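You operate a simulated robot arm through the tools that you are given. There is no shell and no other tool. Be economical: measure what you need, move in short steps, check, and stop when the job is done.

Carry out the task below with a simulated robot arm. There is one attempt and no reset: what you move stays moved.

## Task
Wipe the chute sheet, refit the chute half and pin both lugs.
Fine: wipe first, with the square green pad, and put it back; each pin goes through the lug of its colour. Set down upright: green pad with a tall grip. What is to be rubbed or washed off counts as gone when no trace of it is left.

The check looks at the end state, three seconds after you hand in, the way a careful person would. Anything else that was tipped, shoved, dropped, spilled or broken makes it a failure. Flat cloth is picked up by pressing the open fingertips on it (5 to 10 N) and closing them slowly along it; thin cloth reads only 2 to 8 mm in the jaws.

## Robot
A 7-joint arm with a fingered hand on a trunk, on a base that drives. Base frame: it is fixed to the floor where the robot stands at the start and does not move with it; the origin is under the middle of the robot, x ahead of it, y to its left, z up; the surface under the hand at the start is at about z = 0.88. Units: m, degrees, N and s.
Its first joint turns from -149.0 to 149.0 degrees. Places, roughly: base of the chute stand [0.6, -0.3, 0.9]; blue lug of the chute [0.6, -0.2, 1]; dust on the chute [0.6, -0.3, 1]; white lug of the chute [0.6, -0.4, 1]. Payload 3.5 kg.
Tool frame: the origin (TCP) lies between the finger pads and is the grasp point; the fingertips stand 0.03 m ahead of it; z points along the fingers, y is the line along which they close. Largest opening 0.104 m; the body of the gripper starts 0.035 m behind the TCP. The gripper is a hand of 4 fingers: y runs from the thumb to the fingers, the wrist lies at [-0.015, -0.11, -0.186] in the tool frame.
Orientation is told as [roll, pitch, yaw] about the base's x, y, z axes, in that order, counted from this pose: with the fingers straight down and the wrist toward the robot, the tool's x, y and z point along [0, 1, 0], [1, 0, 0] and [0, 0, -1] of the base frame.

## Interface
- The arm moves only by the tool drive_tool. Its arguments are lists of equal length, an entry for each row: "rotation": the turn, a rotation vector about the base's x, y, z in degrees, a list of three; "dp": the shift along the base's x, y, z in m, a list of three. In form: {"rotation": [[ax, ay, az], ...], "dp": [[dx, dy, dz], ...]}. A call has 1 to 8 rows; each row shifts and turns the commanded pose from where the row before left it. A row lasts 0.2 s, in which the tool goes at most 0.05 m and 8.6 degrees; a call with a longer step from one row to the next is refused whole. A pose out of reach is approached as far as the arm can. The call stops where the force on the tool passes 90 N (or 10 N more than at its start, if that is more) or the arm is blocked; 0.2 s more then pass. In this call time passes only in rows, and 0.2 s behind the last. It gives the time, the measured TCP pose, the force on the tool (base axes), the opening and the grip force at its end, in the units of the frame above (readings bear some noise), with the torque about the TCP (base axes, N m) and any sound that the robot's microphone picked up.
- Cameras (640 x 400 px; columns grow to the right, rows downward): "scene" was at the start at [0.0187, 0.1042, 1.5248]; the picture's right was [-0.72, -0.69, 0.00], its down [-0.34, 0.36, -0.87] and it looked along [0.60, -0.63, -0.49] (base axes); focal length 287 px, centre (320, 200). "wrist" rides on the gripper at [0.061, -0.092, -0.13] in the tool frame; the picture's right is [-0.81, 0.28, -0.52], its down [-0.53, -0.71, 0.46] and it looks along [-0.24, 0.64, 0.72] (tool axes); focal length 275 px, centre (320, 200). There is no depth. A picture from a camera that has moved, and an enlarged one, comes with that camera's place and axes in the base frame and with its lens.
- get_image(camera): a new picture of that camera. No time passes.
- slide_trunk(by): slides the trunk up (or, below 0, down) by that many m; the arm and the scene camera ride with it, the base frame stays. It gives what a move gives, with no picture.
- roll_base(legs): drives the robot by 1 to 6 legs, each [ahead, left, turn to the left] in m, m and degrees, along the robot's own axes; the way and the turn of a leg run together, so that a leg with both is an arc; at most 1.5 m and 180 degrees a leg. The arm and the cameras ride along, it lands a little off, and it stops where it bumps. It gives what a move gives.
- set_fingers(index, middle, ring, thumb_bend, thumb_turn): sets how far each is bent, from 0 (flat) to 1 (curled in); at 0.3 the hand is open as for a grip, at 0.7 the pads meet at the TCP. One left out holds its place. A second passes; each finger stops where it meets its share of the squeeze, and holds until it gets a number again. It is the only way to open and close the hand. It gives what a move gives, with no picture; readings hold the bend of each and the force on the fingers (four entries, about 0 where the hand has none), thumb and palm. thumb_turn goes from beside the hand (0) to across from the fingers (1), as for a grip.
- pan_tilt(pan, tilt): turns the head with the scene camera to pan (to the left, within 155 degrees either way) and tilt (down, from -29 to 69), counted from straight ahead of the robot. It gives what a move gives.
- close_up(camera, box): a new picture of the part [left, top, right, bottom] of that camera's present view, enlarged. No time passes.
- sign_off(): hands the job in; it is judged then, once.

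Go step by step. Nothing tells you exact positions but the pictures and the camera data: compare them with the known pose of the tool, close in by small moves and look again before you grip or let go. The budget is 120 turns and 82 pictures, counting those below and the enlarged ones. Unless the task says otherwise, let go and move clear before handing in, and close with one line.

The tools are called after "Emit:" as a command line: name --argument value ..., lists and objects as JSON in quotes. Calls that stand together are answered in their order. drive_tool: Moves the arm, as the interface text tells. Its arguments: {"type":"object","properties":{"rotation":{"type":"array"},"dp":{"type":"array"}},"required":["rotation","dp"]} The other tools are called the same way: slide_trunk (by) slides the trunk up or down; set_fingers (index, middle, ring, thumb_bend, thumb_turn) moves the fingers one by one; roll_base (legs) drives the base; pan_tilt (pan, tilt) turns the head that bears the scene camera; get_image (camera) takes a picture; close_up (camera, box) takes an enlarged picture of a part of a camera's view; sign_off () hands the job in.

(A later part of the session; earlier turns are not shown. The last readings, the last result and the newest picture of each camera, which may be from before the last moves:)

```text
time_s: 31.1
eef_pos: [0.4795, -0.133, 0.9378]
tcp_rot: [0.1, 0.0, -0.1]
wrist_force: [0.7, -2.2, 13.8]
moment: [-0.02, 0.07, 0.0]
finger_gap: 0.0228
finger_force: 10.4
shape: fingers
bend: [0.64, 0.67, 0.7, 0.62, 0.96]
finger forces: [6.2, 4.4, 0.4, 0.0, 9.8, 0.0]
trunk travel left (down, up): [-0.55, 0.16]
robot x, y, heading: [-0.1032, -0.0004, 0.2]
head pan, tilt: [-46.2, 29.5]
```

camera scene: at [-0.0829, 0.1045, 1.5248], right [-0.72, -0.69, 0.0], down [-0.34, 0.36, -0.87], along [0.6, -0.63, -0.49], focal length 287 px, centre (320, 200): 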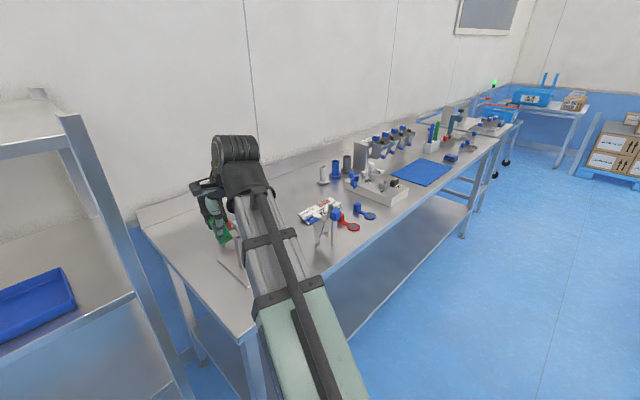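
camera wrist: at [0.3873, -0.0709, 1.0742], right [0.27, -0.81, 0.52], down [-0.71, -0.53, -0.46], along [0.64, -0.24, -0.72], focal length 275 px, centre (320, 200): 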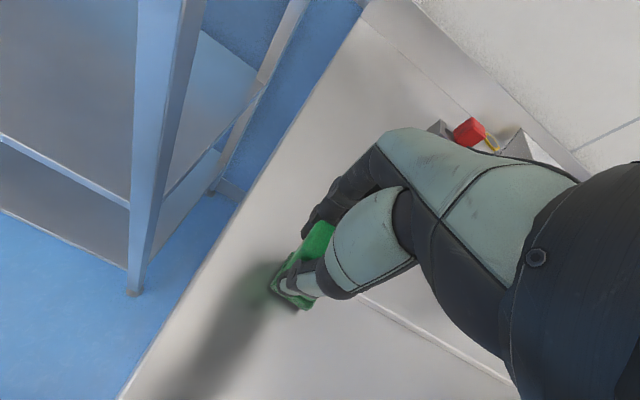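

On the table. Releasing in two stages.

Emit:
set_fingers --index 0.52 --middle 0.52 --ring 0.52 --thumb_bend 0.5

Emit:
set_fingers --index 0.3 --middle 0.3 --ring 0.3 --thumb_bend 0.3

Emit:
drive_tool --rotation '[[0, 0, 0], [0, 0, 0], [0, 0, 0], [0, 0, 0], [0, 0, 0]]' --dp '[[0, 0, 0.02], [0, 0, 0.04], [0, 0, 0.045], [0, 0, 0.045], [0, 0, 0.045]]'

Emit:
drive_tool --rotation '[[0, 0, 0], [0, 0, 0], [0, 0, 0], [0, 0, 0], [0, 0, 0], [0, 0, 0], [0, 0, 0], [0, 0, 0]]' --dp '[[-0.02, -0.045, 0.01], [-0.02, -0.045, 0.01], [-0.02, -0.045, 0.01], [-0.02, -0.045, 0.01], [-0.02, -0.045, 0.01], [-0.01, -0.045, 0.01], [-0.01, -0.045, 0.01], [0, -0.045, 0.01]]'

Emit:
get_image --camera "wrist"

Emit:
get_image --camera "scene"

```text
time_s: 32.1
eef_pos: [0.4791, -0.1329, 0.9361]
tcp_rot: [0.0, 0.0, 0.0]
wrist_force: [0.2, 0.3, 0.5]
moment: [0.01, 0.02, -0.03]
finger_gap: 0.0489
finger_force: 0.0
shape: fingers
bend: [0.52, 0.52, 0.52, 0.5, 0.97]
finger forces: [0.1, 0.0, 0.1, 0.1, 0.0, 0.1]
trunk travel left (down, up): [-0.55, 0.16]
robot x, y, heading: [-0.1054, -0.0001, -0.3]
head pan, tilt: [-46.2, 29.5]
```

```text
time_s: 33.1
eef_pos: [0.4785, -0.1323, 0.9367]
tcp_rot: [0.0, 0.0, 0.0]
wrist_force: [-0.4, 0.2, -0.1]
moment: [0.0, 0.04, -0.01]
finger_gap: 0.1026
finger_force: 0.1
shape: fingers
bend: [0.3, 0.3, 0.3, 0.3, 0.97]
finger forces: [0.1, 0.0, 0.0, 0.0, 0.1, 0.0]
trunk travel left (down, up): [-0.55, 0.16]
robot x, y, heading: [-0.1039, -0.004, -0.3]
head pan, tilt: [-46.2, 29.5]
```

```text
time_s: 34.4
eef_pos: [0.4798, -0.1328, 1.1324]
tcp_rot: [0.0, 0.0, 0.0]
wrist_force: [0.0, -0.4, -0.2]
moment: [0.0, -0.02, -0.01]
finger_gap: 0.103
finger_force: 0.1
shape: fingers
bend: [0.3, 0.3, 0.3, 0.3, 0.97]
finger forces: [0.0, 0.0, 0.0, 0.0, 0.0, 0.1]
trunk travel left (down, up): [-0.55, 0.16]
robot x, y, heading: [-0.101, -0.0024, 0.0]
head pan, tilt: [-46.2, 29.5]
```

```text
refused: row 1 steps farther than a row can; nothing moved
```

```text
49 pictures are left
camera wrist: at [0.3874, -0.0712, 1.263], right [0.28, -0.81, 0.52], down [-0.71, -0.53, -0.46], along [0.64, -0.24, -0.72], focal length 275 px, centre (320, 200)
```

wrist: 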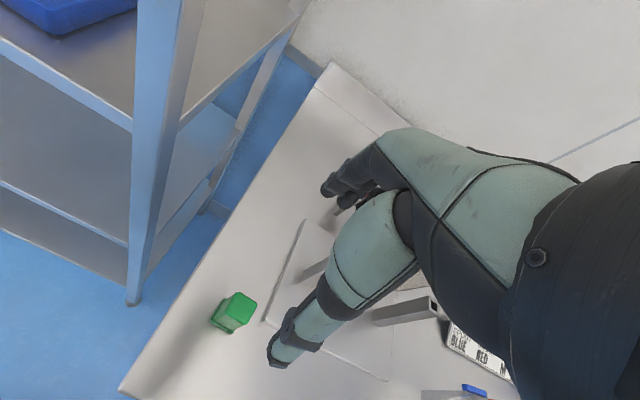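

```text
48 pictures are left
camera scene: at [-0.083, 0.1043, 1.5248], right [-0.72, -0.69, 0.0], down [-0.34, 0.36, -0.87], along [0.6, -0.63, -0.49], focal length 287 px, centre (320, 200)
```

scene: 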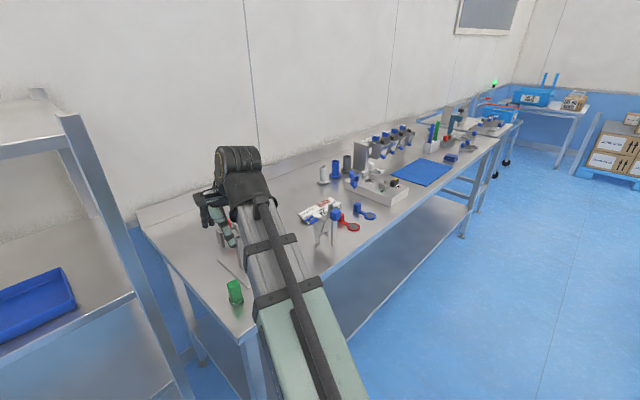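

Pad stands upright at home. While the arm is out of the way, I'll look closely at the loose half.

Emit:
close_up --camera "scene" --box '[290, 190, 370, 240]'

Emit:
drive_tool --rotation '[[0, 0, 0], [0, 0, 0], [0, 0, 0], [0, 0, 0], [0, 0, 0], [0, 0, 0], [0, 0, 0], [0, 0, 0]]' --dp '[[-0.02, -0.042, 0.01], [-0.02, -0.042, 0.01], [-0.02, -0.042, 0.01], [-0.02, -0.042, 0.01], [-0.02, -0.042, 0.01], [-0.01, -0.042, 0.01], [-0.01, -0.042, 0.01], [0, -0.045, 0.01]]'

Emit:
drive_tool --rotation '[[0, 0, 0], [0, 0, 0], [0, 0, 0], [0, 0, 0], [0, 0, 0]]' --dp '[[0, -0.045, 0], [0, -0.045, 0], [0, -0.045, 0], [0, -0.045, 0], [0, -0.045, 0]]'

Emit:
get_image --camera "wrist"

```text
8.00 times, centred on (330, 215) of scene
camera zoom: at [-0.083, 0.1043, 1.5248], right [-0.72, -0.69, 0.0], down [-0.34, 0.36, -0.87], along [0.6, -0.63, -0.49], focal length 2295 px, centre (240, 80)
```

zoom: 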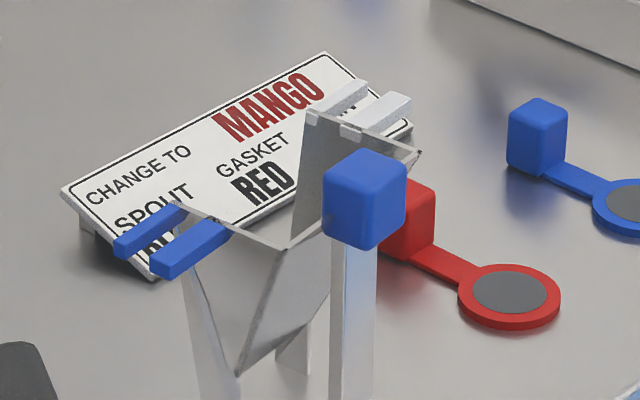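

```text
time_s: 36.1
eef_pos: [0.3603, -0.4739, 1.2105]
tcp_rot: [0.0, 0.0, 0.1]
wrist_force: [-0.7, 0.2, 0.3]
moment: [0.0, -0.02, 0.05]
finger_gap: 0.1031
finger_force: 0.0
shape: fingers
bend: [0.3, 0.3, 0.3, 0.3, 0.97]
finger forces: [0.1, 0.0, 0.1, 0.0, 0.1, 0.0]
trunk travel left (down, up): [-0.55, 0.16]
robot x, y, heading: [-0.1023, 0.0003, -0.2]
head pan, tilt: [-46.2, 29.5]
```

```text
time_s: 37.4
eef_pos: [0.3595, -0.6976, 1.2121]
tcp_rot: [0.1, 0.0, -0.1]
wrist_force: [0.3, -0.2, 0.6]
moment: [-0.01, 0.01, 0.0]
finger_gap: 0.1031
finger_force: 0.0
shape: fingers
bend: [0.3, 0.3, 0.3, 0.3, 0.97]
finger forces: [0.0, 0.1, 0.1, 0.0, 0.0, 0.0]
trunk travel left (down, up): [-0.55, 0.16]
robot x, y, heading: [-0.1004, -0.0004, -0.2]
head pan, tilt: [-46.2, 29.5]
```

```text
46 pictures are left
camera wrist: at [0.2668, -0.6352, 1.3419], right [0.28, -0.81, 0.52], down [-0.71, -0.53, -0.46], along [0.64, -0.24, -0.72], focal length 275 px, centre (320, 200)
```

wrist: 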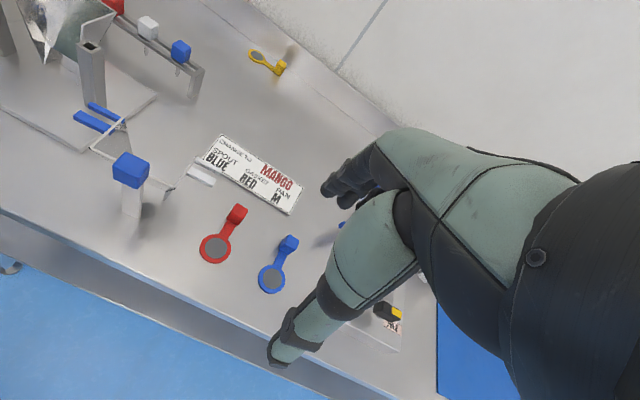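

Emit:
close_up --camera "wrist" --box '[50, 80, 242, 200]'

Emit:
close_up --camera "scene" --box '[210, 185, 370, 285]'

```text
3.33 times, centred on (146, 140) of wrist
camera zoom: at [0.2668, -0.6352, 1.3419], right [0.28, -0.81, 0.52], down [-0.71, -0.53, -0.46], along [0.64, -0.24, -0.72], focal length 918 px, centre (900, 400)
```

zoom: 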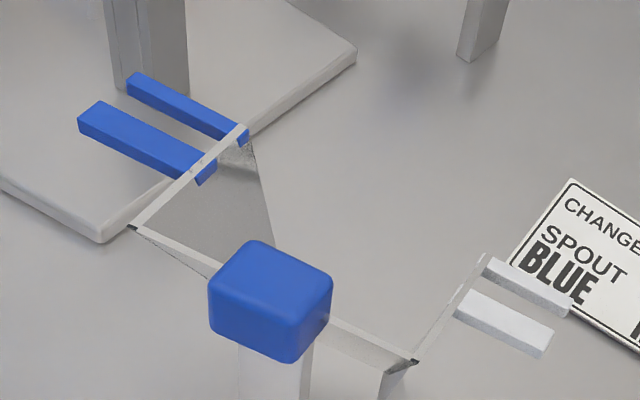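

```text
4.00 times, centred on (290, 235) of scene
camera zoom: at [-0.083, 0.1039, 1.5249], right [-0.72, -0.69, 0.0], down [-0.34, 0.36, -0.87], along [0.6, -0.63, -0.49], focal length 1147 px, centre (440, 60)
```

zoom: 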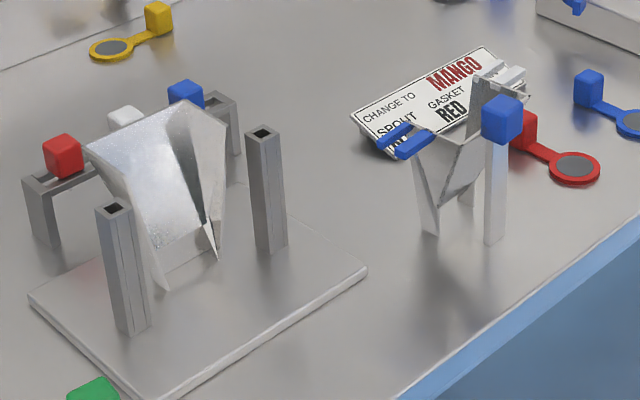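

Sheet is clean from this view. Loose half: cube centre ≈(0.436,-0.515), top z≈1.024, yaw about +5°. I'll move above it with the hand yawed 5°.

Emit:
drive_tool --rotation '[[0, 0, 0], [0, 0, 0], [0, 0, 0], [0, 0, 5], [0, 0, 0]]' --dp '[[0.016, 0.036, 0], [0.016, 0.036, -0.01], [0.016, 0.037, -0.02], [0.015, 0.037, -0.025], [0.013, 0.036, -0.025]]'

Emit:
get_image --camera "wrist"

Emit:
close_up --camera "scene" --box '[270, 170, 398, 250]'

```text
time_s: 38.5
eef_pos: [0.4354, -0.513, 1.1318]
tcp_rot: [0.1, 0.0, 5.0]
wrist_force: [0.2, 0.3, -0.7]
moment: [-0.03, -0.01, -0.02]
finger_gap: 0.1029
finger_force: 0.1
shape: fingers
bend: [0.3, 0.3, 0.3, 0.3, 0.97]
finger forces: [0.0, 0.0, 0.0, 0.0, 0.1, 0.1]
trunk travel left (down, up): [-0.55, 0.16]
robot x, y, heading: [-0.102, 0.0004, -0.3]
head pan, tilt: [-46.2, 29.5]
```

```text
43 pictures are left
camera wrist: at [0.3385, -0.4606, 1.2613], right [0.34, -0.78, 0.52], down [-0.66, -0.59, -0.46], along [0.66, -0.19, -0.72], focal length 275 px, centre (320, 200)
```

wrist: 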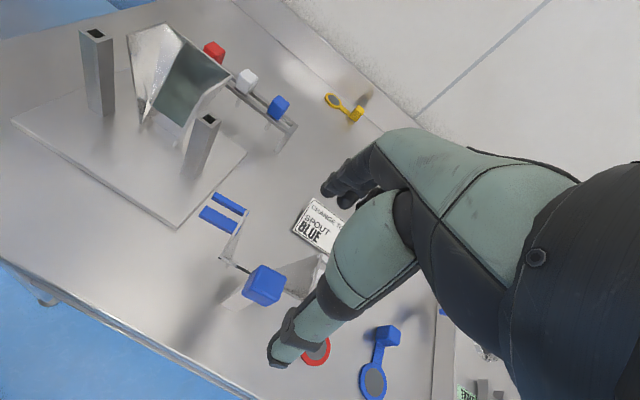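

```text
5.00 times, centred on (334, 210) of scene
camera zoom: at [-0.0828, 0.1044, 1.5249], right [-0.72, -0.69, 0.0], down [-0.34, 0.36, -0.87], along [0.6, -0.63, -0.49], focal length 1434 px, centre (250, 150)
```

zoom: 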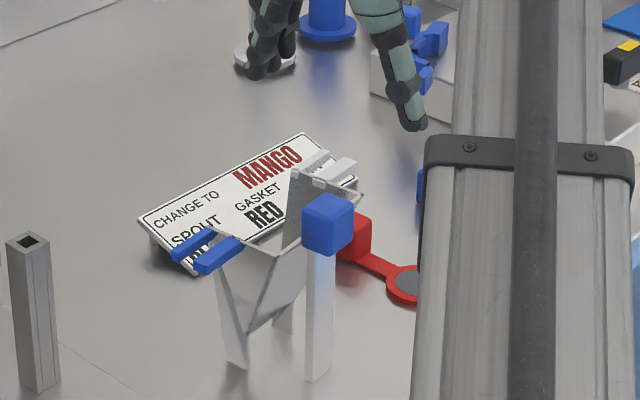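

Emit:
close_up --camera "wrist" --box '[180, 180, 340, 320]'

```text
2.86 times, centred on (260, 250) of wrist
camera zoom: at [0.3385, -0.4606, 1.2613], right [0.34, -0.78, 0.52], down [-0.66, -0.59, -0.46], along [0.66, -0.19, -0.72], focal length 786 px, centre (491, 57)
```

zoom: 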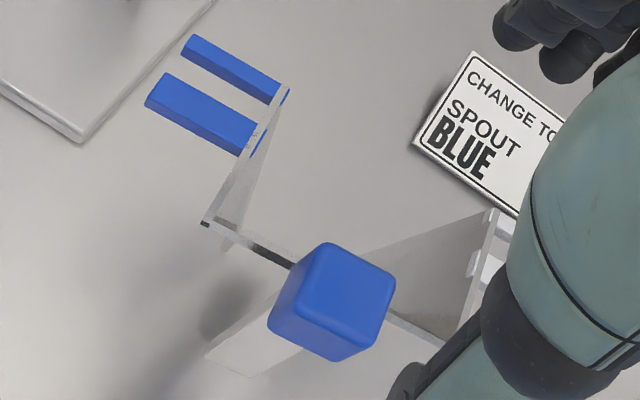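

Cube ≈(0.438,-0.515). Descending part way and looking.

Emit:
drive_tool --rotation '[[0, 0, 0], [0, 0, 0], [0, 0, 0]]' --dp '[[0.002, -0.002, -0.03], [0, 0, -0.03], [0, 0, -0.02]]'

Emit:
close_up --camera "wrist" --box '[200, 160, 400, 360]'

```text
time_s: 39.4
eef_pos: [0.4386, -0.5163, 1.0508]
tcp_rot: [0.0, 0.0, 5.0]
wrist_force: [-0.3, -1.0, 0.3]
moment: [-0.01, -0.02, 0.02]
finger_gap: 0.1028
finger_force: 0.1
shape: fingers
bend: [0.3, 0.3, 0.3, 0.3, 0.97]
finger forces: [0.0, 0.1, 0.1, 0.0, 0.0, 0.0]
trunk travel left (down, up): [-0.55, 0.16]
robot x, y, heading: [-0.1017, 0.0026, 0.0]
head pan, tilt: [-46.2, 29.5]
```

```text
2.00 times, centred on (300, 260) of wrist
camera zoom: at [0.3411, -0.4626, 1.1812], right [0.34, -0.78, 0.52], down [-0.66, -0.59, -0.46], along [0.66, -0.19, -0.72], focal length 551 px, centre (360, 80)
```

zoom: 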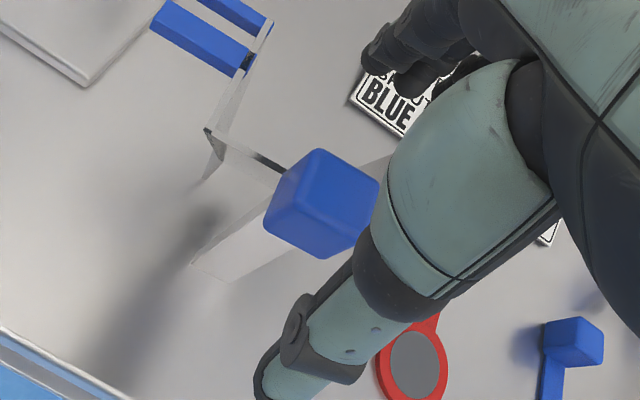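

Aligned within a few mm. Descending to grip height and closing in stages.

Emit:
drive_tool --rotation '[[0, 0, 0], [0, 0, 0]]' --dp '[[0, 0.001, -0.012], [0, 0, -0.01]]'

Emit:
set_fingers --index 0.54 --middle 0.54 --ring 0.54 --thumb_bend 0.54

Emit:
close_up --camera "wrist" --box '[200, 140, 400, 340]'

Emit:
close_up --camera "scene" --box '[270, 170, 398, 250]'

```text
time_s: 40.0
eef_pos: [0.4368, -0.5161, 1.0288]
tcp_rot: [0.1, 0.1, 5.1]
wrist_force: [0.1, -0.1, -0.2]
moment: [0.01, 0.0, -0.01]
finger_gap: 0.1029
finger_force: 0.0
shape: fingers
bend: [0.3, 0.3, 0.3, 0.3, 0.97]
finger forces: [0.0, 0.0, 0.0, 0.1, 0.0, 0.0]
trunk travel left (down, up): [-0.55, 0.16]
robot x, y, heading: [-0.1025, 0.0011, -0.0]
head pan, tilt: [-46.2, 29.5]
```

```text
time_s: 41.0
eef_pos: [0.4373, -0.515, 1.0297]
tcp_rot: [0.0, 0.0, 5.0]
wrist_force: [0.1, 0.0, 0.0]
moment: [-0.02, 0.0, 0.0]
finger_gap: 0.042
finger_force: 0.1
shape: fingers
bend: [0.54, 0.54, 0.54, 0.54, 0.97]
finger forces: [0.0, 0.0, 0.1, 0.0, 0.0, 0.0]
trunk travel left (down, up): [-0.55, 0.16]
robot x, y, heading: [-0.1005, 0.0003, -0.1]
head pan, tilt: [-46.2, 29.5]
```

```text
2.00 times, centred on (300, 240) of wrist
camera zoom: at [0.3408, -0.4618, 1.1594], right [0.34, -0.78, 0.52], down [-0.66, -0.59, -0.46], along [0.66, -0.19, -0.72], focal length 551 px, centre (360, 120)
```

zoom: 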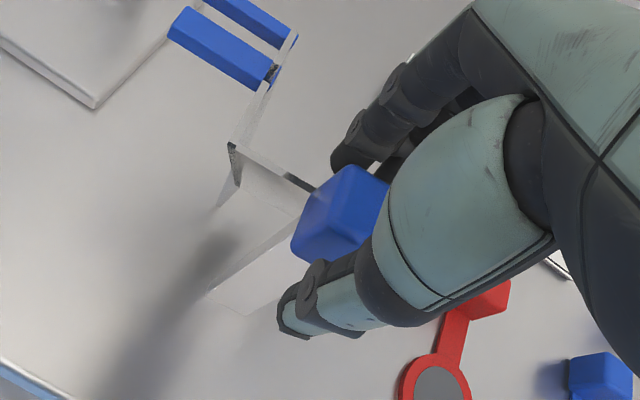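

```text
5.00 times, centred on (334, 210) of scene
camera zoom: at [-0.083, 0.1042, 1.5248], right [-0.72, -0.69, 0.0], down [-0.34, 0.36, -0.87], along [0.6, -0.63, -0.49], focal length 1434 px, centre (250, 150)
```

zoom: 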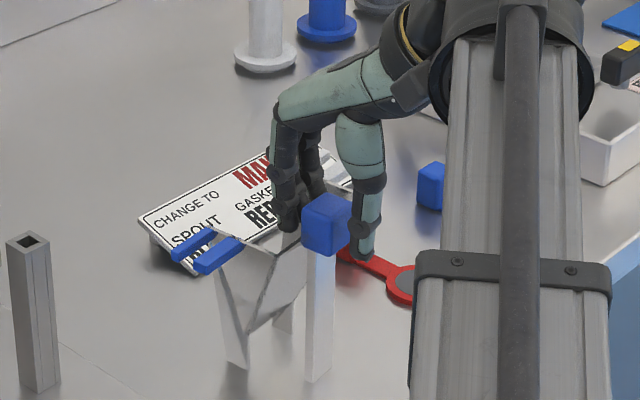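

Fingers straddle the cube. Closing.

Emit:
set_fingers --index 0.72 --middle 0.72 --ring 0.72 --thumb_bend 0.72

Emit:
close_up --camera "wrist" --box '[200, 140, 400, 340]'

```text
time_s: 42.0
eef_pos: [0.4373, -0.5156, 1.03]
tcp_rot: [0.1, 0.0, 5.1]
wrist_force: [0.2, 0.4, -0.2]
moment: [0.02, 0.08, -0.04]
finger_gap: 0.021
finger_force: 11.9
shape: fingers
bend: [0.62, 0.66, 0.72, 0.62, 0.95]
finger forces: [7.4, 4.3, 0.0, 0.0, 11.5, 0.1]
trunk travel left (down, up): [-0.55, 0.16]
robot x, y, heading: [-0.1029, 0.0018, -0.0]
head pan, tilt: [-46.2, 29.5]
```

```text
2.00 times, centred on (300, 240) of wrist
camera zoom: at [0.3409, -0.4619, 1.1592], right [0.34, -0.78, 0.52], down [-0.66, -0.59, -0.46], along [0.66, -0.19, -0.72], focal length 551 px, centre (360, 120)
```

zoom: 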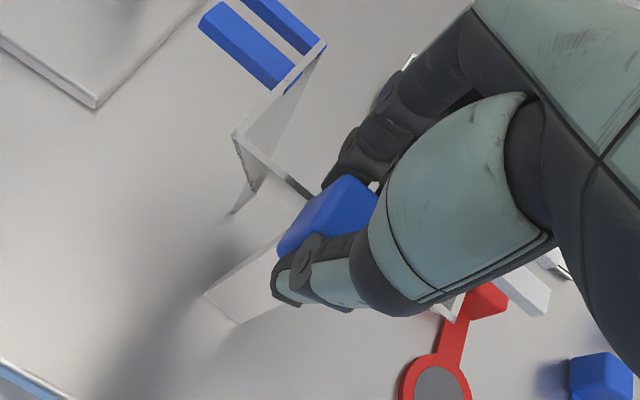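

The cube yawed several degrees when gripped; I'll measure that after lifting. Lifting gently.

Emit:
drive_tool --rotation '[[0, 0, 0], [0, 0, 0], [0, 0, 0], [0, 0, 0]]' --dp '[[0, 0, 0.01], [0, 0, 0.03], [0, 0, 0.04], [0, 0, 0.04]]'

Emit:
get_image --camera "wrist"

Emit:
close_up --camera "scene" --box '[230, 150, 390, 250]'

```text
time_s: 43.0
eef_pos: [0.4379, -0.5163, 1.1495]
tcp_rot: [0.0, -0.1, 5.0]
wrist_force: [-0.5, -0.4, -3.2]
moment: [0.0, 0.09, 0.0]
finger_gap: 0.0206
finger_force: 11.5
shape: fingers
bend: [0.62, 0.66, 0.72, 0.62, 0.95]
finger forces: [7.2, 4.2, 0.0, 0.0, 11.7, 0.0]
trunk travel left (down, up): [-0.55, 0.16]
robot x, y, heading: [-0.0994, 0.0008, -0.1]
head pan, tilt: [-46.2, 29.5]
```

```text
36 pictures are left
camera wrist: at [0.3414, -0.4626, 1.2796], right [0.34, -0.78, 0.52], down [-0.66, -0.59, -0.46], along [0.66, -0.19, -0.72], focal length 275 px, centre (320, 200)
```

wrist: 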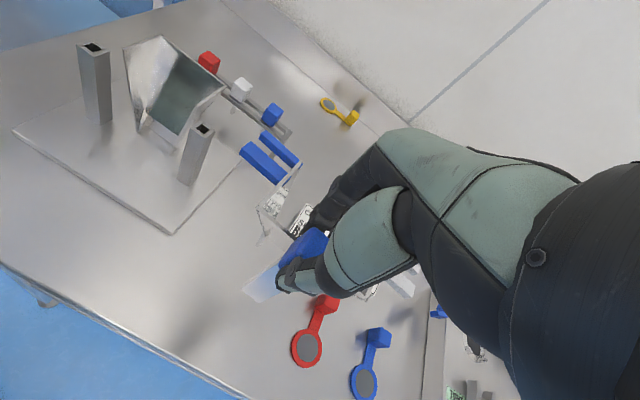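

```text
4.00 times, centred on (310, 200) of scene
camera zoom: at [-0.0828, 0.1041, 1.5248], right [-0.72, -0.69, 0.0], down [-0.34, 0.36, -0.87], along [0.6, -0.63, -0.49], focal length 1147 px, centre (360, 200)
```

zoom: 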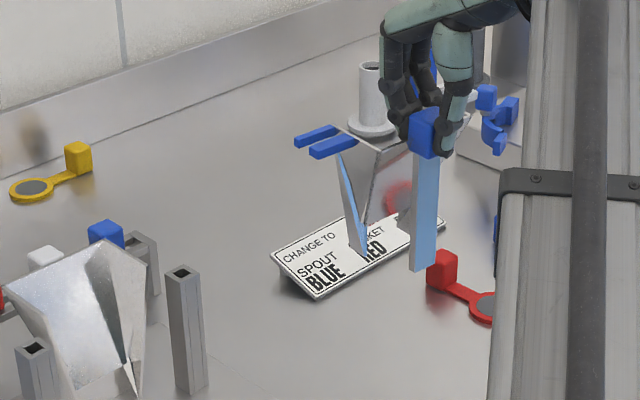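

Emit:
close_up --camera "wrist" --box '[220, 120, 348, 200]'

Emit:
close_up --camera "scene" --box '[295, 165, 359, 205]'

```text
5.00 times, centred on (284, 160) of wrist
camera zoom: at [0.3414, -0.4626, 1.2796], right [0.34, -0.78, 0.52], down [-0.66, -0.59, -0.46], along [0.66, -0.19, -0.72], focal length 1376 px, centre (500, 400)
```

zoom: 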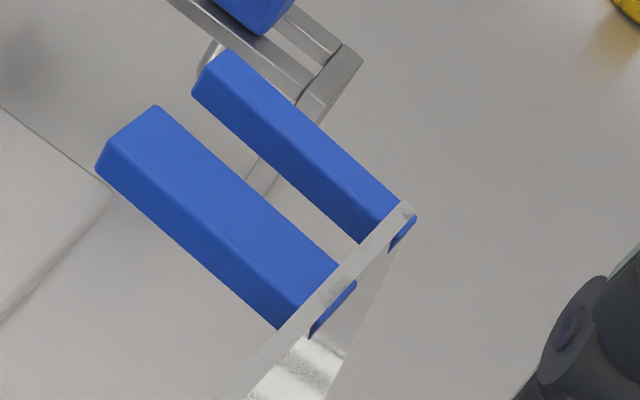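

```text
10.00 times, centred on (327, 185) of scene
camera zoom: at [-0.0828, 0.1041, 1.5248], right [-0.72, -0.69, 0.0], down [-0.34, 0.36, -0.87], along [0.6, -0.63, -0.49], focal length 2868 px, centre (250, 350)
```

zoom: 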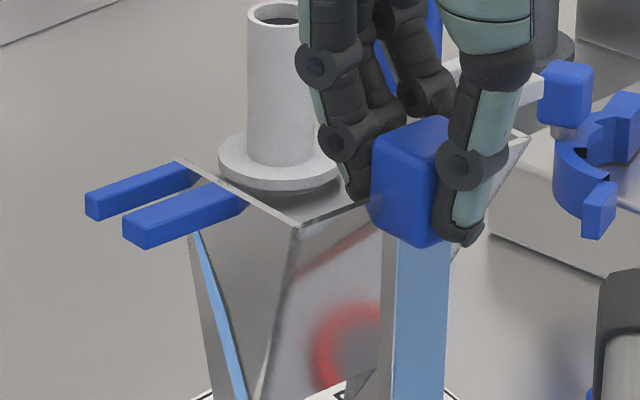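

The held half is at about −8.5° yaw, with the slot line ~38 mm ahead of the TCP once aligned. I'll rotate +8.5° and carry it high over the posts.

Emit:
drive_tool --rotation '[[0, 0, 0], [0, 0, 4.5], [0, 0, 4], [0, 0, 0], [0, 0, 0], [0, 0, 0], [0, 0, 0], [0, 0, 0]]' --dp '[[0, 0, 0.03], [0.0, 0.01, 0.03], [0.013, 0.035, 0], [0.014, 0.036, 0], [0.014, 0.036, 0], [0.014, 0.036, 0], [0.014, 0.036, 0], [0.014, 0.033, 0]]'

Emit:
get_image --camera "wrist"

Emit:
close_up --camera "scene" --box '[200, 150, 360, 250]'

```text
time_s: 44.8
eef_pos: [0.5205, -0.294, 1.2087]
tcp_rot: [-0.1, 0.0, 13.4]
wrist_force: [-1.1, 0.2, -3.8]
moment: [-0.03, 0.09, 0.01]
finger_gap: 0.021
finger_force: 11.8
shape: fingers
bend: [0.62, 0.66, 0.72, 0.62, 0.95]
finger forces: [7.2, 4.2, 0.0, 0.0, 11.7, 0.0]
trunk travel left (down, up): [-0.55, 0.16]
robot x, y, heading: [-0.0999, 0.0004, 0.1]
head pan, tilt: [-46.2, 29.5]
```

```text
32 pictures are left
camera wrist: at [0.4176, -0.2551, 1.3387], right [0.46, -0.72, 0.52], down [-0.57, -0.68, -0.46], along [0.68, -0.09, -0.72], focal length 275 px, centre (320, 200)
```

wrist: 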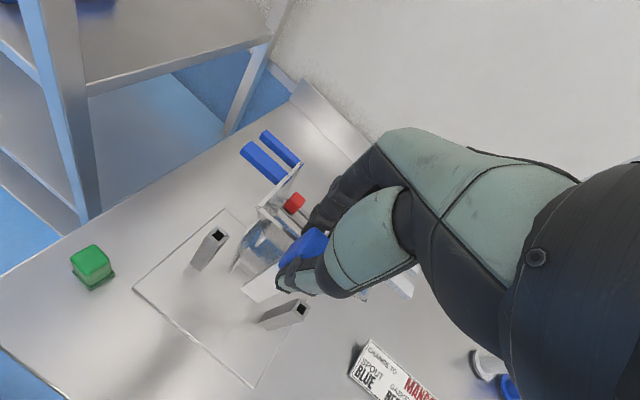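

```text
4.00 times, centred on (280, 200) of scene
camera zoom: at [-0.0825, 0.1044, 1.5248], right [-0.72, -0.69, 0.0], down [-0.34, 0.36, -0.87], along [0.6, -0.63, -0.49], focal length 1147 px, centre (480, 200)
```

zoom: 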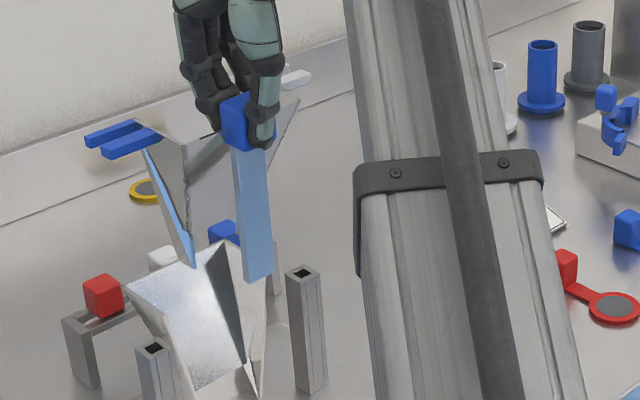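

Posts now measured at (0.563,-0.225) and (0.563,-0.363). I'll check the lug yaw with enlarged views.

Emit:
close_up --camera "wrist" --box '[220, 120, 348, 200]'

Emit:
close_up --camera "scene" --box '[215, 160, 295, 210]'

```text
5.00 times, centred on (284, 160) of wrist
camera zoom: at [0.4176, -0.2551, 1.3387], right [0.46, -0.72, 0.52], down [-0.57, -0.68, -0.46], along [0.68, -0.09, -0.72], focal length 1376 px, centre (500, 400)
```

zoom: 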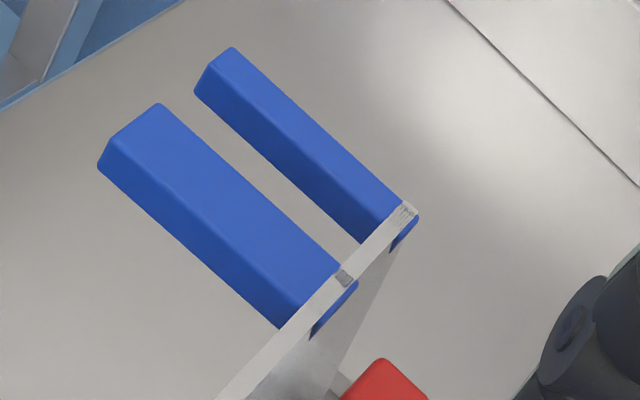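

```text
8.00 times, centred on (255, 185) of scene
camera zoom: at [-0.0825, 0.1044, 1.5248], right [-0.72, -0.69, 0.0], down [-0.34, 0.36, -0.87], along [0.6, -0.63, -0.49], focal length 2295 px, centre (840, 320)
```

zoom: 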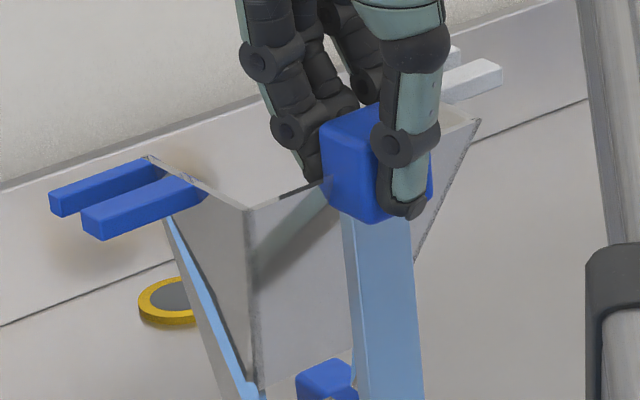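

Yaw is now ~0 and y is centred. I'll descend 4 mm short in x to clear the fixed half, stopping above the posts.

Emit:
drive_tool --rotation '[[0, 0, 0], [0, 0, 0], [0, 0, 0], [0, 0, 0]]' --dp '[[-0.004, 0.0, -0.03], [0, 0, -0.04], [0, 0, -0.03], [0, 0, -0.02]]'

Emit:
drive_tool --rotation '[[0, 0, 0], [0, 0, 0], [0, 0, 0]]' --dp '[[0, 0.0, -0.012], [0, 0, -0.012], [0, 0, -0.01]]'

Emit:
close_up --camera "wrist" --box '[180, 120, 420, 320]'

Emit:
close_up --camera "scene" --box '[220, 190, 300, 250]'

```text
time_s: 45.8
eef_pos: [0.517, -0.294, 1.0896]
tcp_rot: [0.0, 0.1, 13.4]
wrist_force: [-0.4, 0.3, -3.5]
moment: [-0.01, 0.1, 0.01]
finger_gap: 0.0208
finger_force: 11.3
shape: fingers
bend: [0.62, 0.66, 0.72, 0.62, 0.95]
finger forces: [7.2, 4.4, 0.0, 0.0, 11.6, 0.0]
trunk travel left (down, up): [-0.55, 0.16]
robot x, y, heading: [-0.1016, -0.0009, -0.3]
head pan, tilt: [-46.2, 29.5]
```

```text
time_s: 46.5
eef_pos: [0.5161, -0.2938, 1.0548]
tcp_rot: [0.0, 0.0, 13.5]
wrist_force: [0.7, -0.4, -2.6]
moment: [0.02, 0.07, 0.03]
finger_gap: 0.021
finger_force: 11.5
shape: fingers
bend: [0.62, 0.66, 0.72, 0.62, 0.95]
finger forces: [7.2, 4.3, 0.1, 0.1, 11.6, 0.0]
trunk travel left (down, up): [-0.55, 0.16]
robot x, y, heading: [-0.1036, 0.0014, 0.2]
head pan, tilt: [-46.2, 29.5]
```

```text
2.00 times, centred on (300, 220) of wrist
camera zoom: at [0.4127, -0.2546, 1.185], right [0.46, -0.72, 0.52], down [-0.57, -0.68, -0.46], along [0.68, -0.09, -0.72], focal length 551 px, centre (360, 160)
```

zoom: 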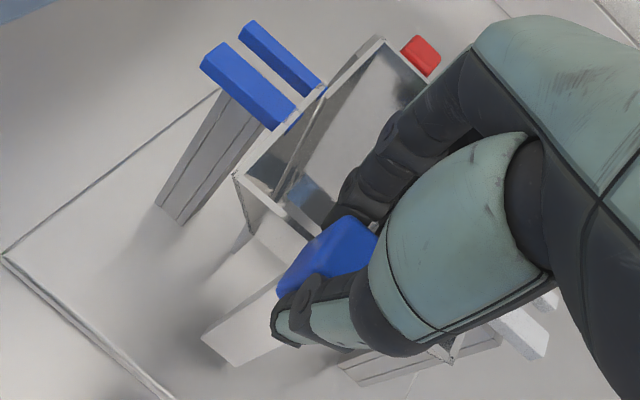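

```text
6.67 times, centred on (260, 220) of scene
camera zoom: at [-0.0826, 0.1041, 1.5248], right [-0.72, -0.69, 0.0], down [-0.34, 0.36, -0.87], along [0.6, -0.63, -0.49], focal length 1912 px, centre (720, 67)
```

zoom: 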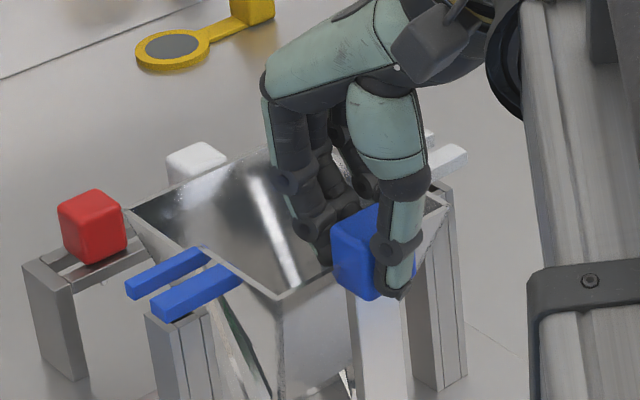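

Very close. Zooming on the blue lug over its post.

Emit:
close_up --camera "wrist" --box '[235, 120, 363, 200]'

Emit:
close_up --camera "scene" --box '[230, 210, 294, 250]'

```text
5.00 times, centred on (299, 160) of wrist
camera zoom: at [0.4127, -0.2546, 1.185], right [0.46, -0.72, 0.52], down [-0.57, -0.68, -0.46], along [0.68, -0.09, -0.72], focal length 1376 px, centre (425, 400)
```

zoom: 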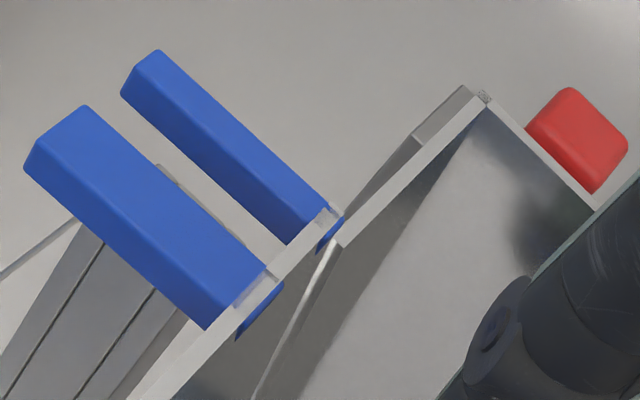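

```text
10.00 times, centred on (262, 230) of scene
camera zoom: at [-0.0826, 0.1041, 1.5248], right [-0.72, -0.69, 0.0], down [-0.34, 0.36, -0.87], along [0.6, -0.63, -0.49], focal length 2868 px, centre (900, -100)
```

zoom: 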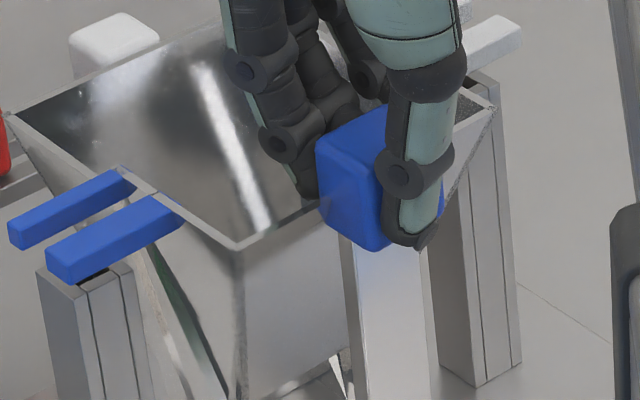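

Triangulation puts the slot ~9 mm short of the post centre in x. Shifting +8 mm and re-checking.

Emit:
drive_tool --rotation '[[0, 0, 0], [0, 0, 0], [0, 0, 0]]' --dp '[[0.003, -0.001, 0], [0.003, 0, 0], [0.002, 0, 0]]'

Emit:
close_up --camera "wrist" --box '[235, 120, 363, 200]'

Emit:
close_up --camera "scene" --box '[220, 205, 284, 245]'

```text
time_s: 47.4
eef_pos: [0.5234, -0.2941, 1.0553]
tcp_rot: [0.0, 0.1, 13.6]
wrist_force: [-1.6, 0.2, -3.0]
moment: [0.01, 0.14, 0.02]
finger_gap: 0.0211
finger_force: 11.2
shape: fingers
bend: [0.62, 0.66, 0.72, 0.62, 0.95]
finger forces: [7.1, 4.0, 0.1, 0.0, 11.9, 0.1]
trunk travel left (down, up): [-0.55, 0.16]
robot x, y, heading: [-0.104, -0.0007, 0.1]
head pan, tilt: [-46.2, 29.5]
```

```text
5.00 times, centred on (299, 160) of wrist
camera zoom: at [0.421, -0.2558, 1.1854], right [0.46, -0.72, 0.52], down [-0.57, -0.68, -0.46], along [0.68, -0.09, -0.72], focal length 1376 px, centre (425, 400)
```

zoom: 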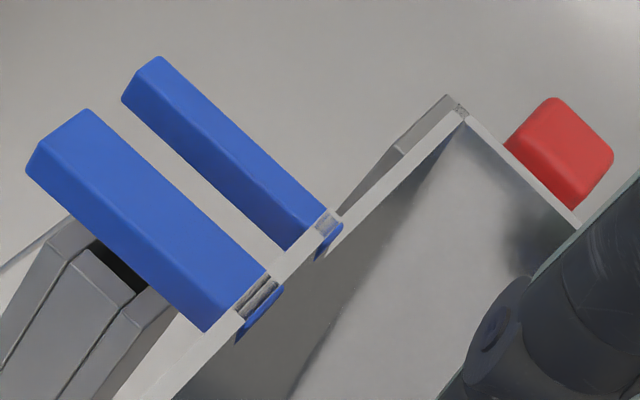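

```text
10.00 times, centred on (252, 225) of scene
camera zoom: at [-0.0828, 0.1042, 1.5248], right [-0.72, -0.69, 0.0], down [-0.34, 0.36, -0.87], along [0.6, -0.63, -0.49], focal length 2868 px, centre (1000, -50)
```

zoom: 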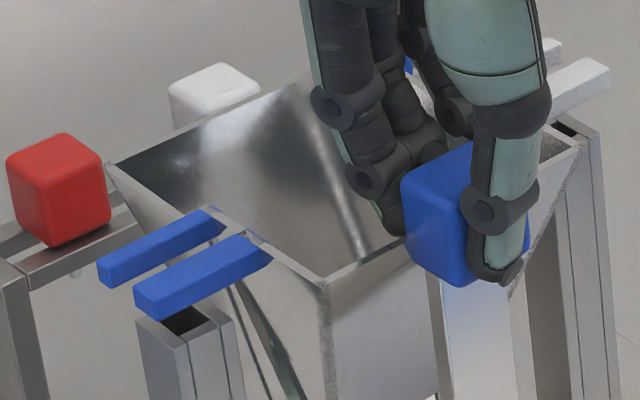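

Now slightly over (≈2 mm). Backing 2 mm and lowering slowly until it seats.

Emit:
drive_tool --rotation '[[0, 0, 0], [0, 0, 0], [0, 0, 0]]' --dp '[[-0.002, 0, 0], [0, 0, -0.003], [0, 0, -0.003]]'

Emit:
drive_tool --rotation '[[0, 0, 0], [0, 0, 0]]' --dp '[[0, 0, -0.002], [0, 0, -0.002]]'

```text
time_s: 48.1
eef_pos: [0.5232, -0.295, 1.0494]
tcp_rot: [0.0, 0.0, 13.5]
wrist_force: [0.1, 0.0, -2.9]
moment: [-0.01, 0.09, 0.04]
finger_gap: 0.0212
finger_force: 11.8
shape: fingers
bend: [0.62, 0.66, 0.72, 0.62, 0.95]
finger forces: [7.2, 4.3, 0.0, 0.0, 11.8, 0.0]
trunk travel left (down, up): [-0.55, 0.16]
robot x, y, heading: [-0.1032, -0.0007, 0.1]
head pan, tilt: [-46.2, 29.5]
```

```text
time_s: 48.8
eef_pos: [0.523, -0.2946, 1.0463]
tcp_rot: [0.0, 0.1, 13.5]
wrist_force: [-1.1, 0.4, -2.7]
moment: [0.0, 0.11, -0.01]
finger_gap: 0.0209
finger_force: 11.8
shape: fingers
bend: [0.62, 0.66, 0.72, 0.62, 0.95]
finger forces: [7.4, 4.1, 0.0, 0.0, 11.8, 0.1]
trunk travel left (down, up): [-0.55, 0.16]
robot x, y, heading: [-0.1011, 0.001, -0.1]
head pan, tilt: [-46.2, 29.5]
```

Emit:
drive_tool --rotation '[[0, 0, 0], [0, 0, 0]]' --dp '[[-0.001, 0, -0.0015], [0, 0, -0.0015]]'

Emit:
close_up --camera "wrist" --box '[235, 120, 363, 200]'

Emit:
close_up --camera "scene" --box '[220, 205, 284, 245]'

```text
time_s: 49.4
eef_pos: [0.5228, -0.2942, 1.0423]
tcp_rot: [0.0, 0.0, 13.5]
wrist_force: [0.4, -0.1, -4.3]
moment: [0.04, 0.11, -0.03]
finger_gap: 0.0209
finger_force: 11.8
shape: fingers
bend: [0.62, 0.66, 0.72, 0.62, 0.95]
finger forces: [7.2, 4.3, 0.0, 0.1, 11.6, 0.0]
trunk travel left (down, up): [-0.55, 0.16]
robot x, y, heading: [-0.1021, -0.0006, -0.1]
head pan, tilt: [-46.2, 29.5]
```

```text
5.00 times, centred on (299, 160) of wrist
camera zoom: at [0.4185, -0.2563, 1.1726], right [0.46, -0.72, 0.52], down [-0.57, -0.68, -0.46], along [0.68, -0.09, -0.72], focal length 1376 px, centre (425, 400)
```

zoom: 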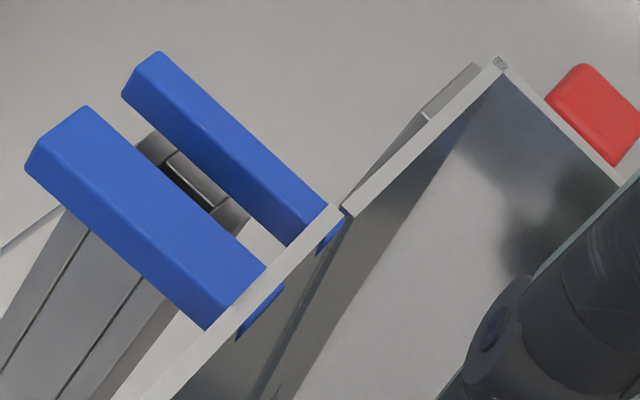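

```text
10.00 times, centred on (252, 225) of scene
camera zoom: at [-0.0826, 0.1041, 1.5248], right [-0.72, -0.69, 0.0], down [-0.34, 0.36, -0.87], along [0.6, -0.63, -0.49], focal length 2868 px, centre (1000, -50)
```

zoom: 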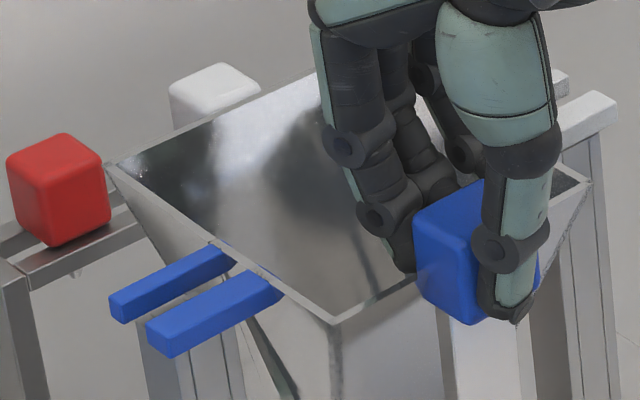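

The post hole shows through the slot. Lowering on to contact.

Emit:
drive_tool --rotation '[[0, 0, 0], [0, 0, 0]]' --dp '[[0.001, 0, -0.0015], [0, 0, -0.0015]]'

Emit:
drive_tool --rotation '[[0, 0, 0], [0, 0, 0]]' --dp '[[0, 0, -0.001], [0, 0, -0.001]]'

```text
time_s: 50.0
eef_pos: [0.5232, -0.296, 1.0402]
tcp_rot: [0.0, -0.2, 13.5]
wrist_force: [0.0, 0.8, 4.1]
moment: [0.02, 0.14, 0.02]
finger_gap: 0.0207
finger_force: 12.5
shape: fingers
bend: [0.62, 0.67, 0.72, 0.62, 0.95]
finger forces: [7.7, 4.5, 0.0, 0.1, 12.4, 0.0]
trunk travel left (down, up): [-0.55, 0.16]
robot x, y, heading: [-0.0998, 0.004, -0.0]
head pan, tilt: [-46.2, 29.5]
```

```text
time_s: 50.5
eef_pos: [0.5224, -0.2938, 1.0385]
tcp_rot: [0.0, -0.1, 13.6]
wrist_force: [0.3, 0.4, 15.0]
moment: [0.07, 0.22, 0.01]
finger_gap: 0.0206
finger_force: 13.8
shape: fingers
bend: [0.71, 0.67, 0.72, 0.62, 0.95]
finger forces: [8.4, 5.1, 0.1, 0.0, 13.5, 0.0]
trunk travel left (down, up): [-0.55, 0.16]
robot x, y, heading: [-0.1034, 0.0023, -0.3]
head pan, tilt: [-46.2, 29.5]
```

Contact (15 N). Checking alignment.

Emit:
close_up --camera "wrist" --box '[235, 120, 363, 200]'

Emit:
close_up --camera "scene" --box '[220, 200, 300, 250]'

```text
5.00 times, centred on (299, 160) of wrist
camera zoom: at [0.4181, -0.2556, 1.1688], right [0.45, -0.72, 0.52], down [-0.57, -0.68, -0.46], along [0.69, -0.09, -0.72], focal length 1376 px, centre (425, 400)
```

zoom: 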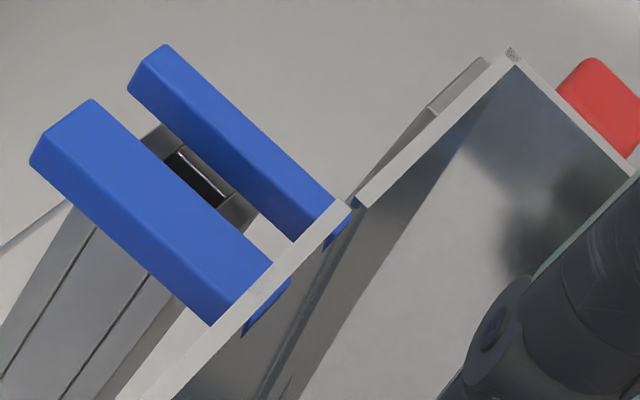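

```text
8.00 times, centred on (260, 225) of scene
camera zoom: at [-0.0841, 0.1048, 1.525], right [-0.72, -0.69, 0.0], down [-0.34, 0.36, -0.87], along [0.6, -0.63, -0.49], focal length 2295 px, centre (800, 0)
```

zoom: 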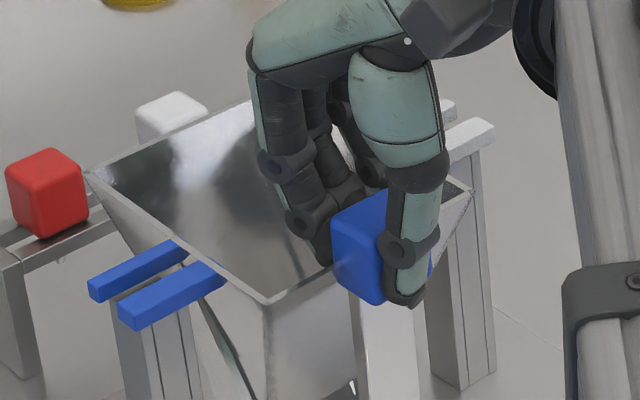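

Seated: the hole is visible centred in the slot. Releasing gently.

Emit:
set_fingers --index 0.54 --middle 0.54 --ring 0.54 --thumb_bend 0.53

Emit:
set_fingers --index 0.42 --middle 0.42 --ring 0.42 --thumb_bend 0.35

Emit:
drive_tool --rotation '[[0, 0, 0], [0, 0, 0], [0, 0, 0], [0, 0, -6.5], [0, 0, -7]]' --dp '[[0, 0, 0.015], [0, 0, 0.03], [0, 0, 0.04], [0, 0, 0.045], [0, 0, 0.04]]'

Emit:
get_image --camera "wrist"

Emit:
close_up --camera "scene" --box '[210, 180, 306, 260]'

```text
time_s: 51.5
eef_pos: [0.5224, -0.295, 1.0378]
tcp_rot: [0.0, 0.0, 13.5]
wrist_force: [-0.9, 0.4, -0.4]
moment: [-0.02, -0.03, 0.03]
finger_gap: 0.0423
finger_force: 0.0
shape: fingers
bend: [0.54, 0.54, 0.54, 0.53, 0.97]
finger forces: [0.1, 0.0, 0.1, 0.0, 0.0, 0.0]
trunk travel left (down, up): [-0.55, 0.16]
robot x, y, heading: [-0.0991, 0.0008, 0.4]
head pan, tilt: [-46.2, 29.5]
```

```text
time_s: 52.5
eef_pos: [0.5218, -0.294, 1.0378]
tcp_rot: [0.0, 0.0, 13.5]
wrist_force: [0.6, -0.1, 0.4]
moment: [-0.03, 0.0, 0.0]
finger_gap: 0.0813
finger_force: 0.1
shape: fingers
bend: [0.42, 0.42, 0.42, 0.35, 0.97]
finger forces: [0.1, 0.0, 0.0, 0.0, 0.1, 0.0]
trunk travel left (down, up): [-0.55, 0.16]
robot x, y, heading: [-0.1015, -0.0017, 0.1]
head pan, tilt: [-46.2, 29.5]
```

```text
time_s: 53.8
eef_pos: [0.5224, -0.2948, 1.2077]
tcp_rot: [0.0, 0.0, -0.2]
wrist_force: [1.2, -1.0, -0.3]
moment: [-0.01, 0.03, 0.0]
finger_gap: 0.0813
finger_force: 0.1
shape: fingers
bend: [0.42, 0.42, 0.42, 0.35, 0.97]
finger forces: [0.0, 0.0, 0.1, 0.0, 0.1, 0.1]
trunk travel left (down, up): [-0.55, 0.16]
robot x, y, heading: [-0.1034, 0.0013, -0.1]
head pan, tilt: [-46.2, 29.5]
```

```text
18 pictures are left
camera wrist: at [0.4306, -0.2329, 1.338], right [0.27, -0.81, 0.52], down [-0.71, -0.53, -0.46], along [0.64, -0.24, -0.72], focal length 275 px, centre (320, 200)
```

wrist: 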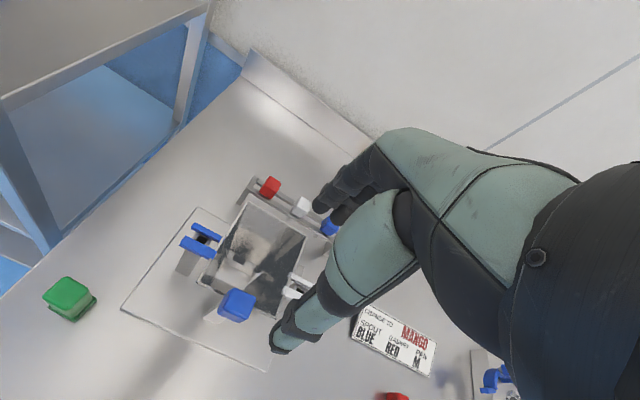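

```text
5.00 times, centred on (258, 220) of scene
camera zoom: at [-0.0831, 0.1045, 1.5248], right [-0.72, -0.69, 0.0], down [-0.34, 0.36, -0.87], along [0.6, -0.63, -0.49], focal length 1434 px, centre (630, 100)
```

zoom: 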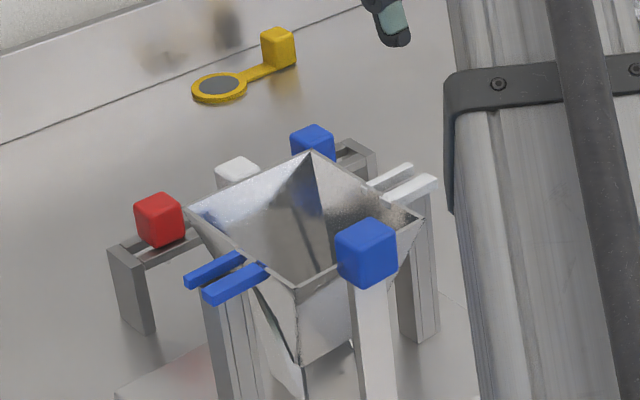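

The chute half is seated flush. Next the blue pin, estimated at (0.715,-0.394), head top z≈0.98. Moving above it.

Emit:
drive_tool --rotation '[[0, 0, 0], [0, 0, 0], [0, 0, 0], [0, 0, 0], [0, 0, 0], [0, 0, 0], [0, 0, 0]]' --dp '[[0.038, -0.02, 0], [0.038, -0.02, 0], [0.038, -0.02, 0], [0.038, -0.02, -0.015], [0.04, -0.019, -0.02], [0, 0, -0.045], [0, 0, -0.03]]'

Emit:
set_fingers --thumb_bend 0.42

Emit:
get_image --camera "wrist"

```text
time_s: 55.4
eef_pos: [0.7154, -0.3964, 1.0971]
tcp_rot: [0.0, -0.1, 0.0]
wrist_force: [-0.3, 0.1, -0.9]
moment: [0.01, -0.03, 0.03]
finger_gap: 0.0814
finger_force: 0.1
shape: fingers
bend: [0.42, 0.42, 0.42, 0.35, 0.97]
finger forces: [0.1, 0.1, 0.0, 0.1, 0.1, 0.0]
trunk travel left (down, up): [-0.55, 0.16]
robot x, y, heading: [-0.0985, 0.0009, -0.0]
head pan, tilt: [-46.2, 29.5]
```

```text
time_s: 56.4
eef_pos: [0.7136, -0.3961, 1.0963]
tcp_rot: [0.0, 0.0, -0.1]
wrist_force: [0.4, -0.3, 0.4]
moment: [0.0, 0.02, 0.01]
finger_gap: 0.0732
finger_force: 0.0
shape: fingers
bend: [0.42, 0.42, 0.42, 0.42, 0.97]
finger forces: [0.1, 0.1, 0.1, 0.1, 0.0, 0.0]
trunk travel left (down, up): [-0.55, 0.16]
robot x, y, heading: [-0.102, 0.0041, 0.1]
head pan, tilt: [-46.2, 29.5]
```

```text
16 pictures are left
camera wrist: at [0.6232, -0.3333, 1.2274], right [0.27, -0.81, 0.52], down [-0.71, -0.53, -0.46], along [0.64, -0.24, -0.72], focal length 275 px, centre (320, 200)
```

wrist: 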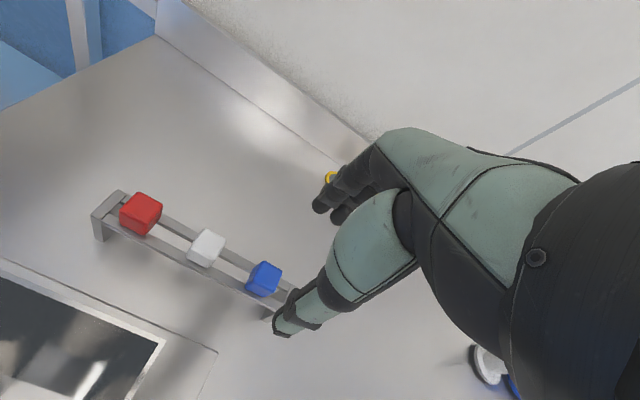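

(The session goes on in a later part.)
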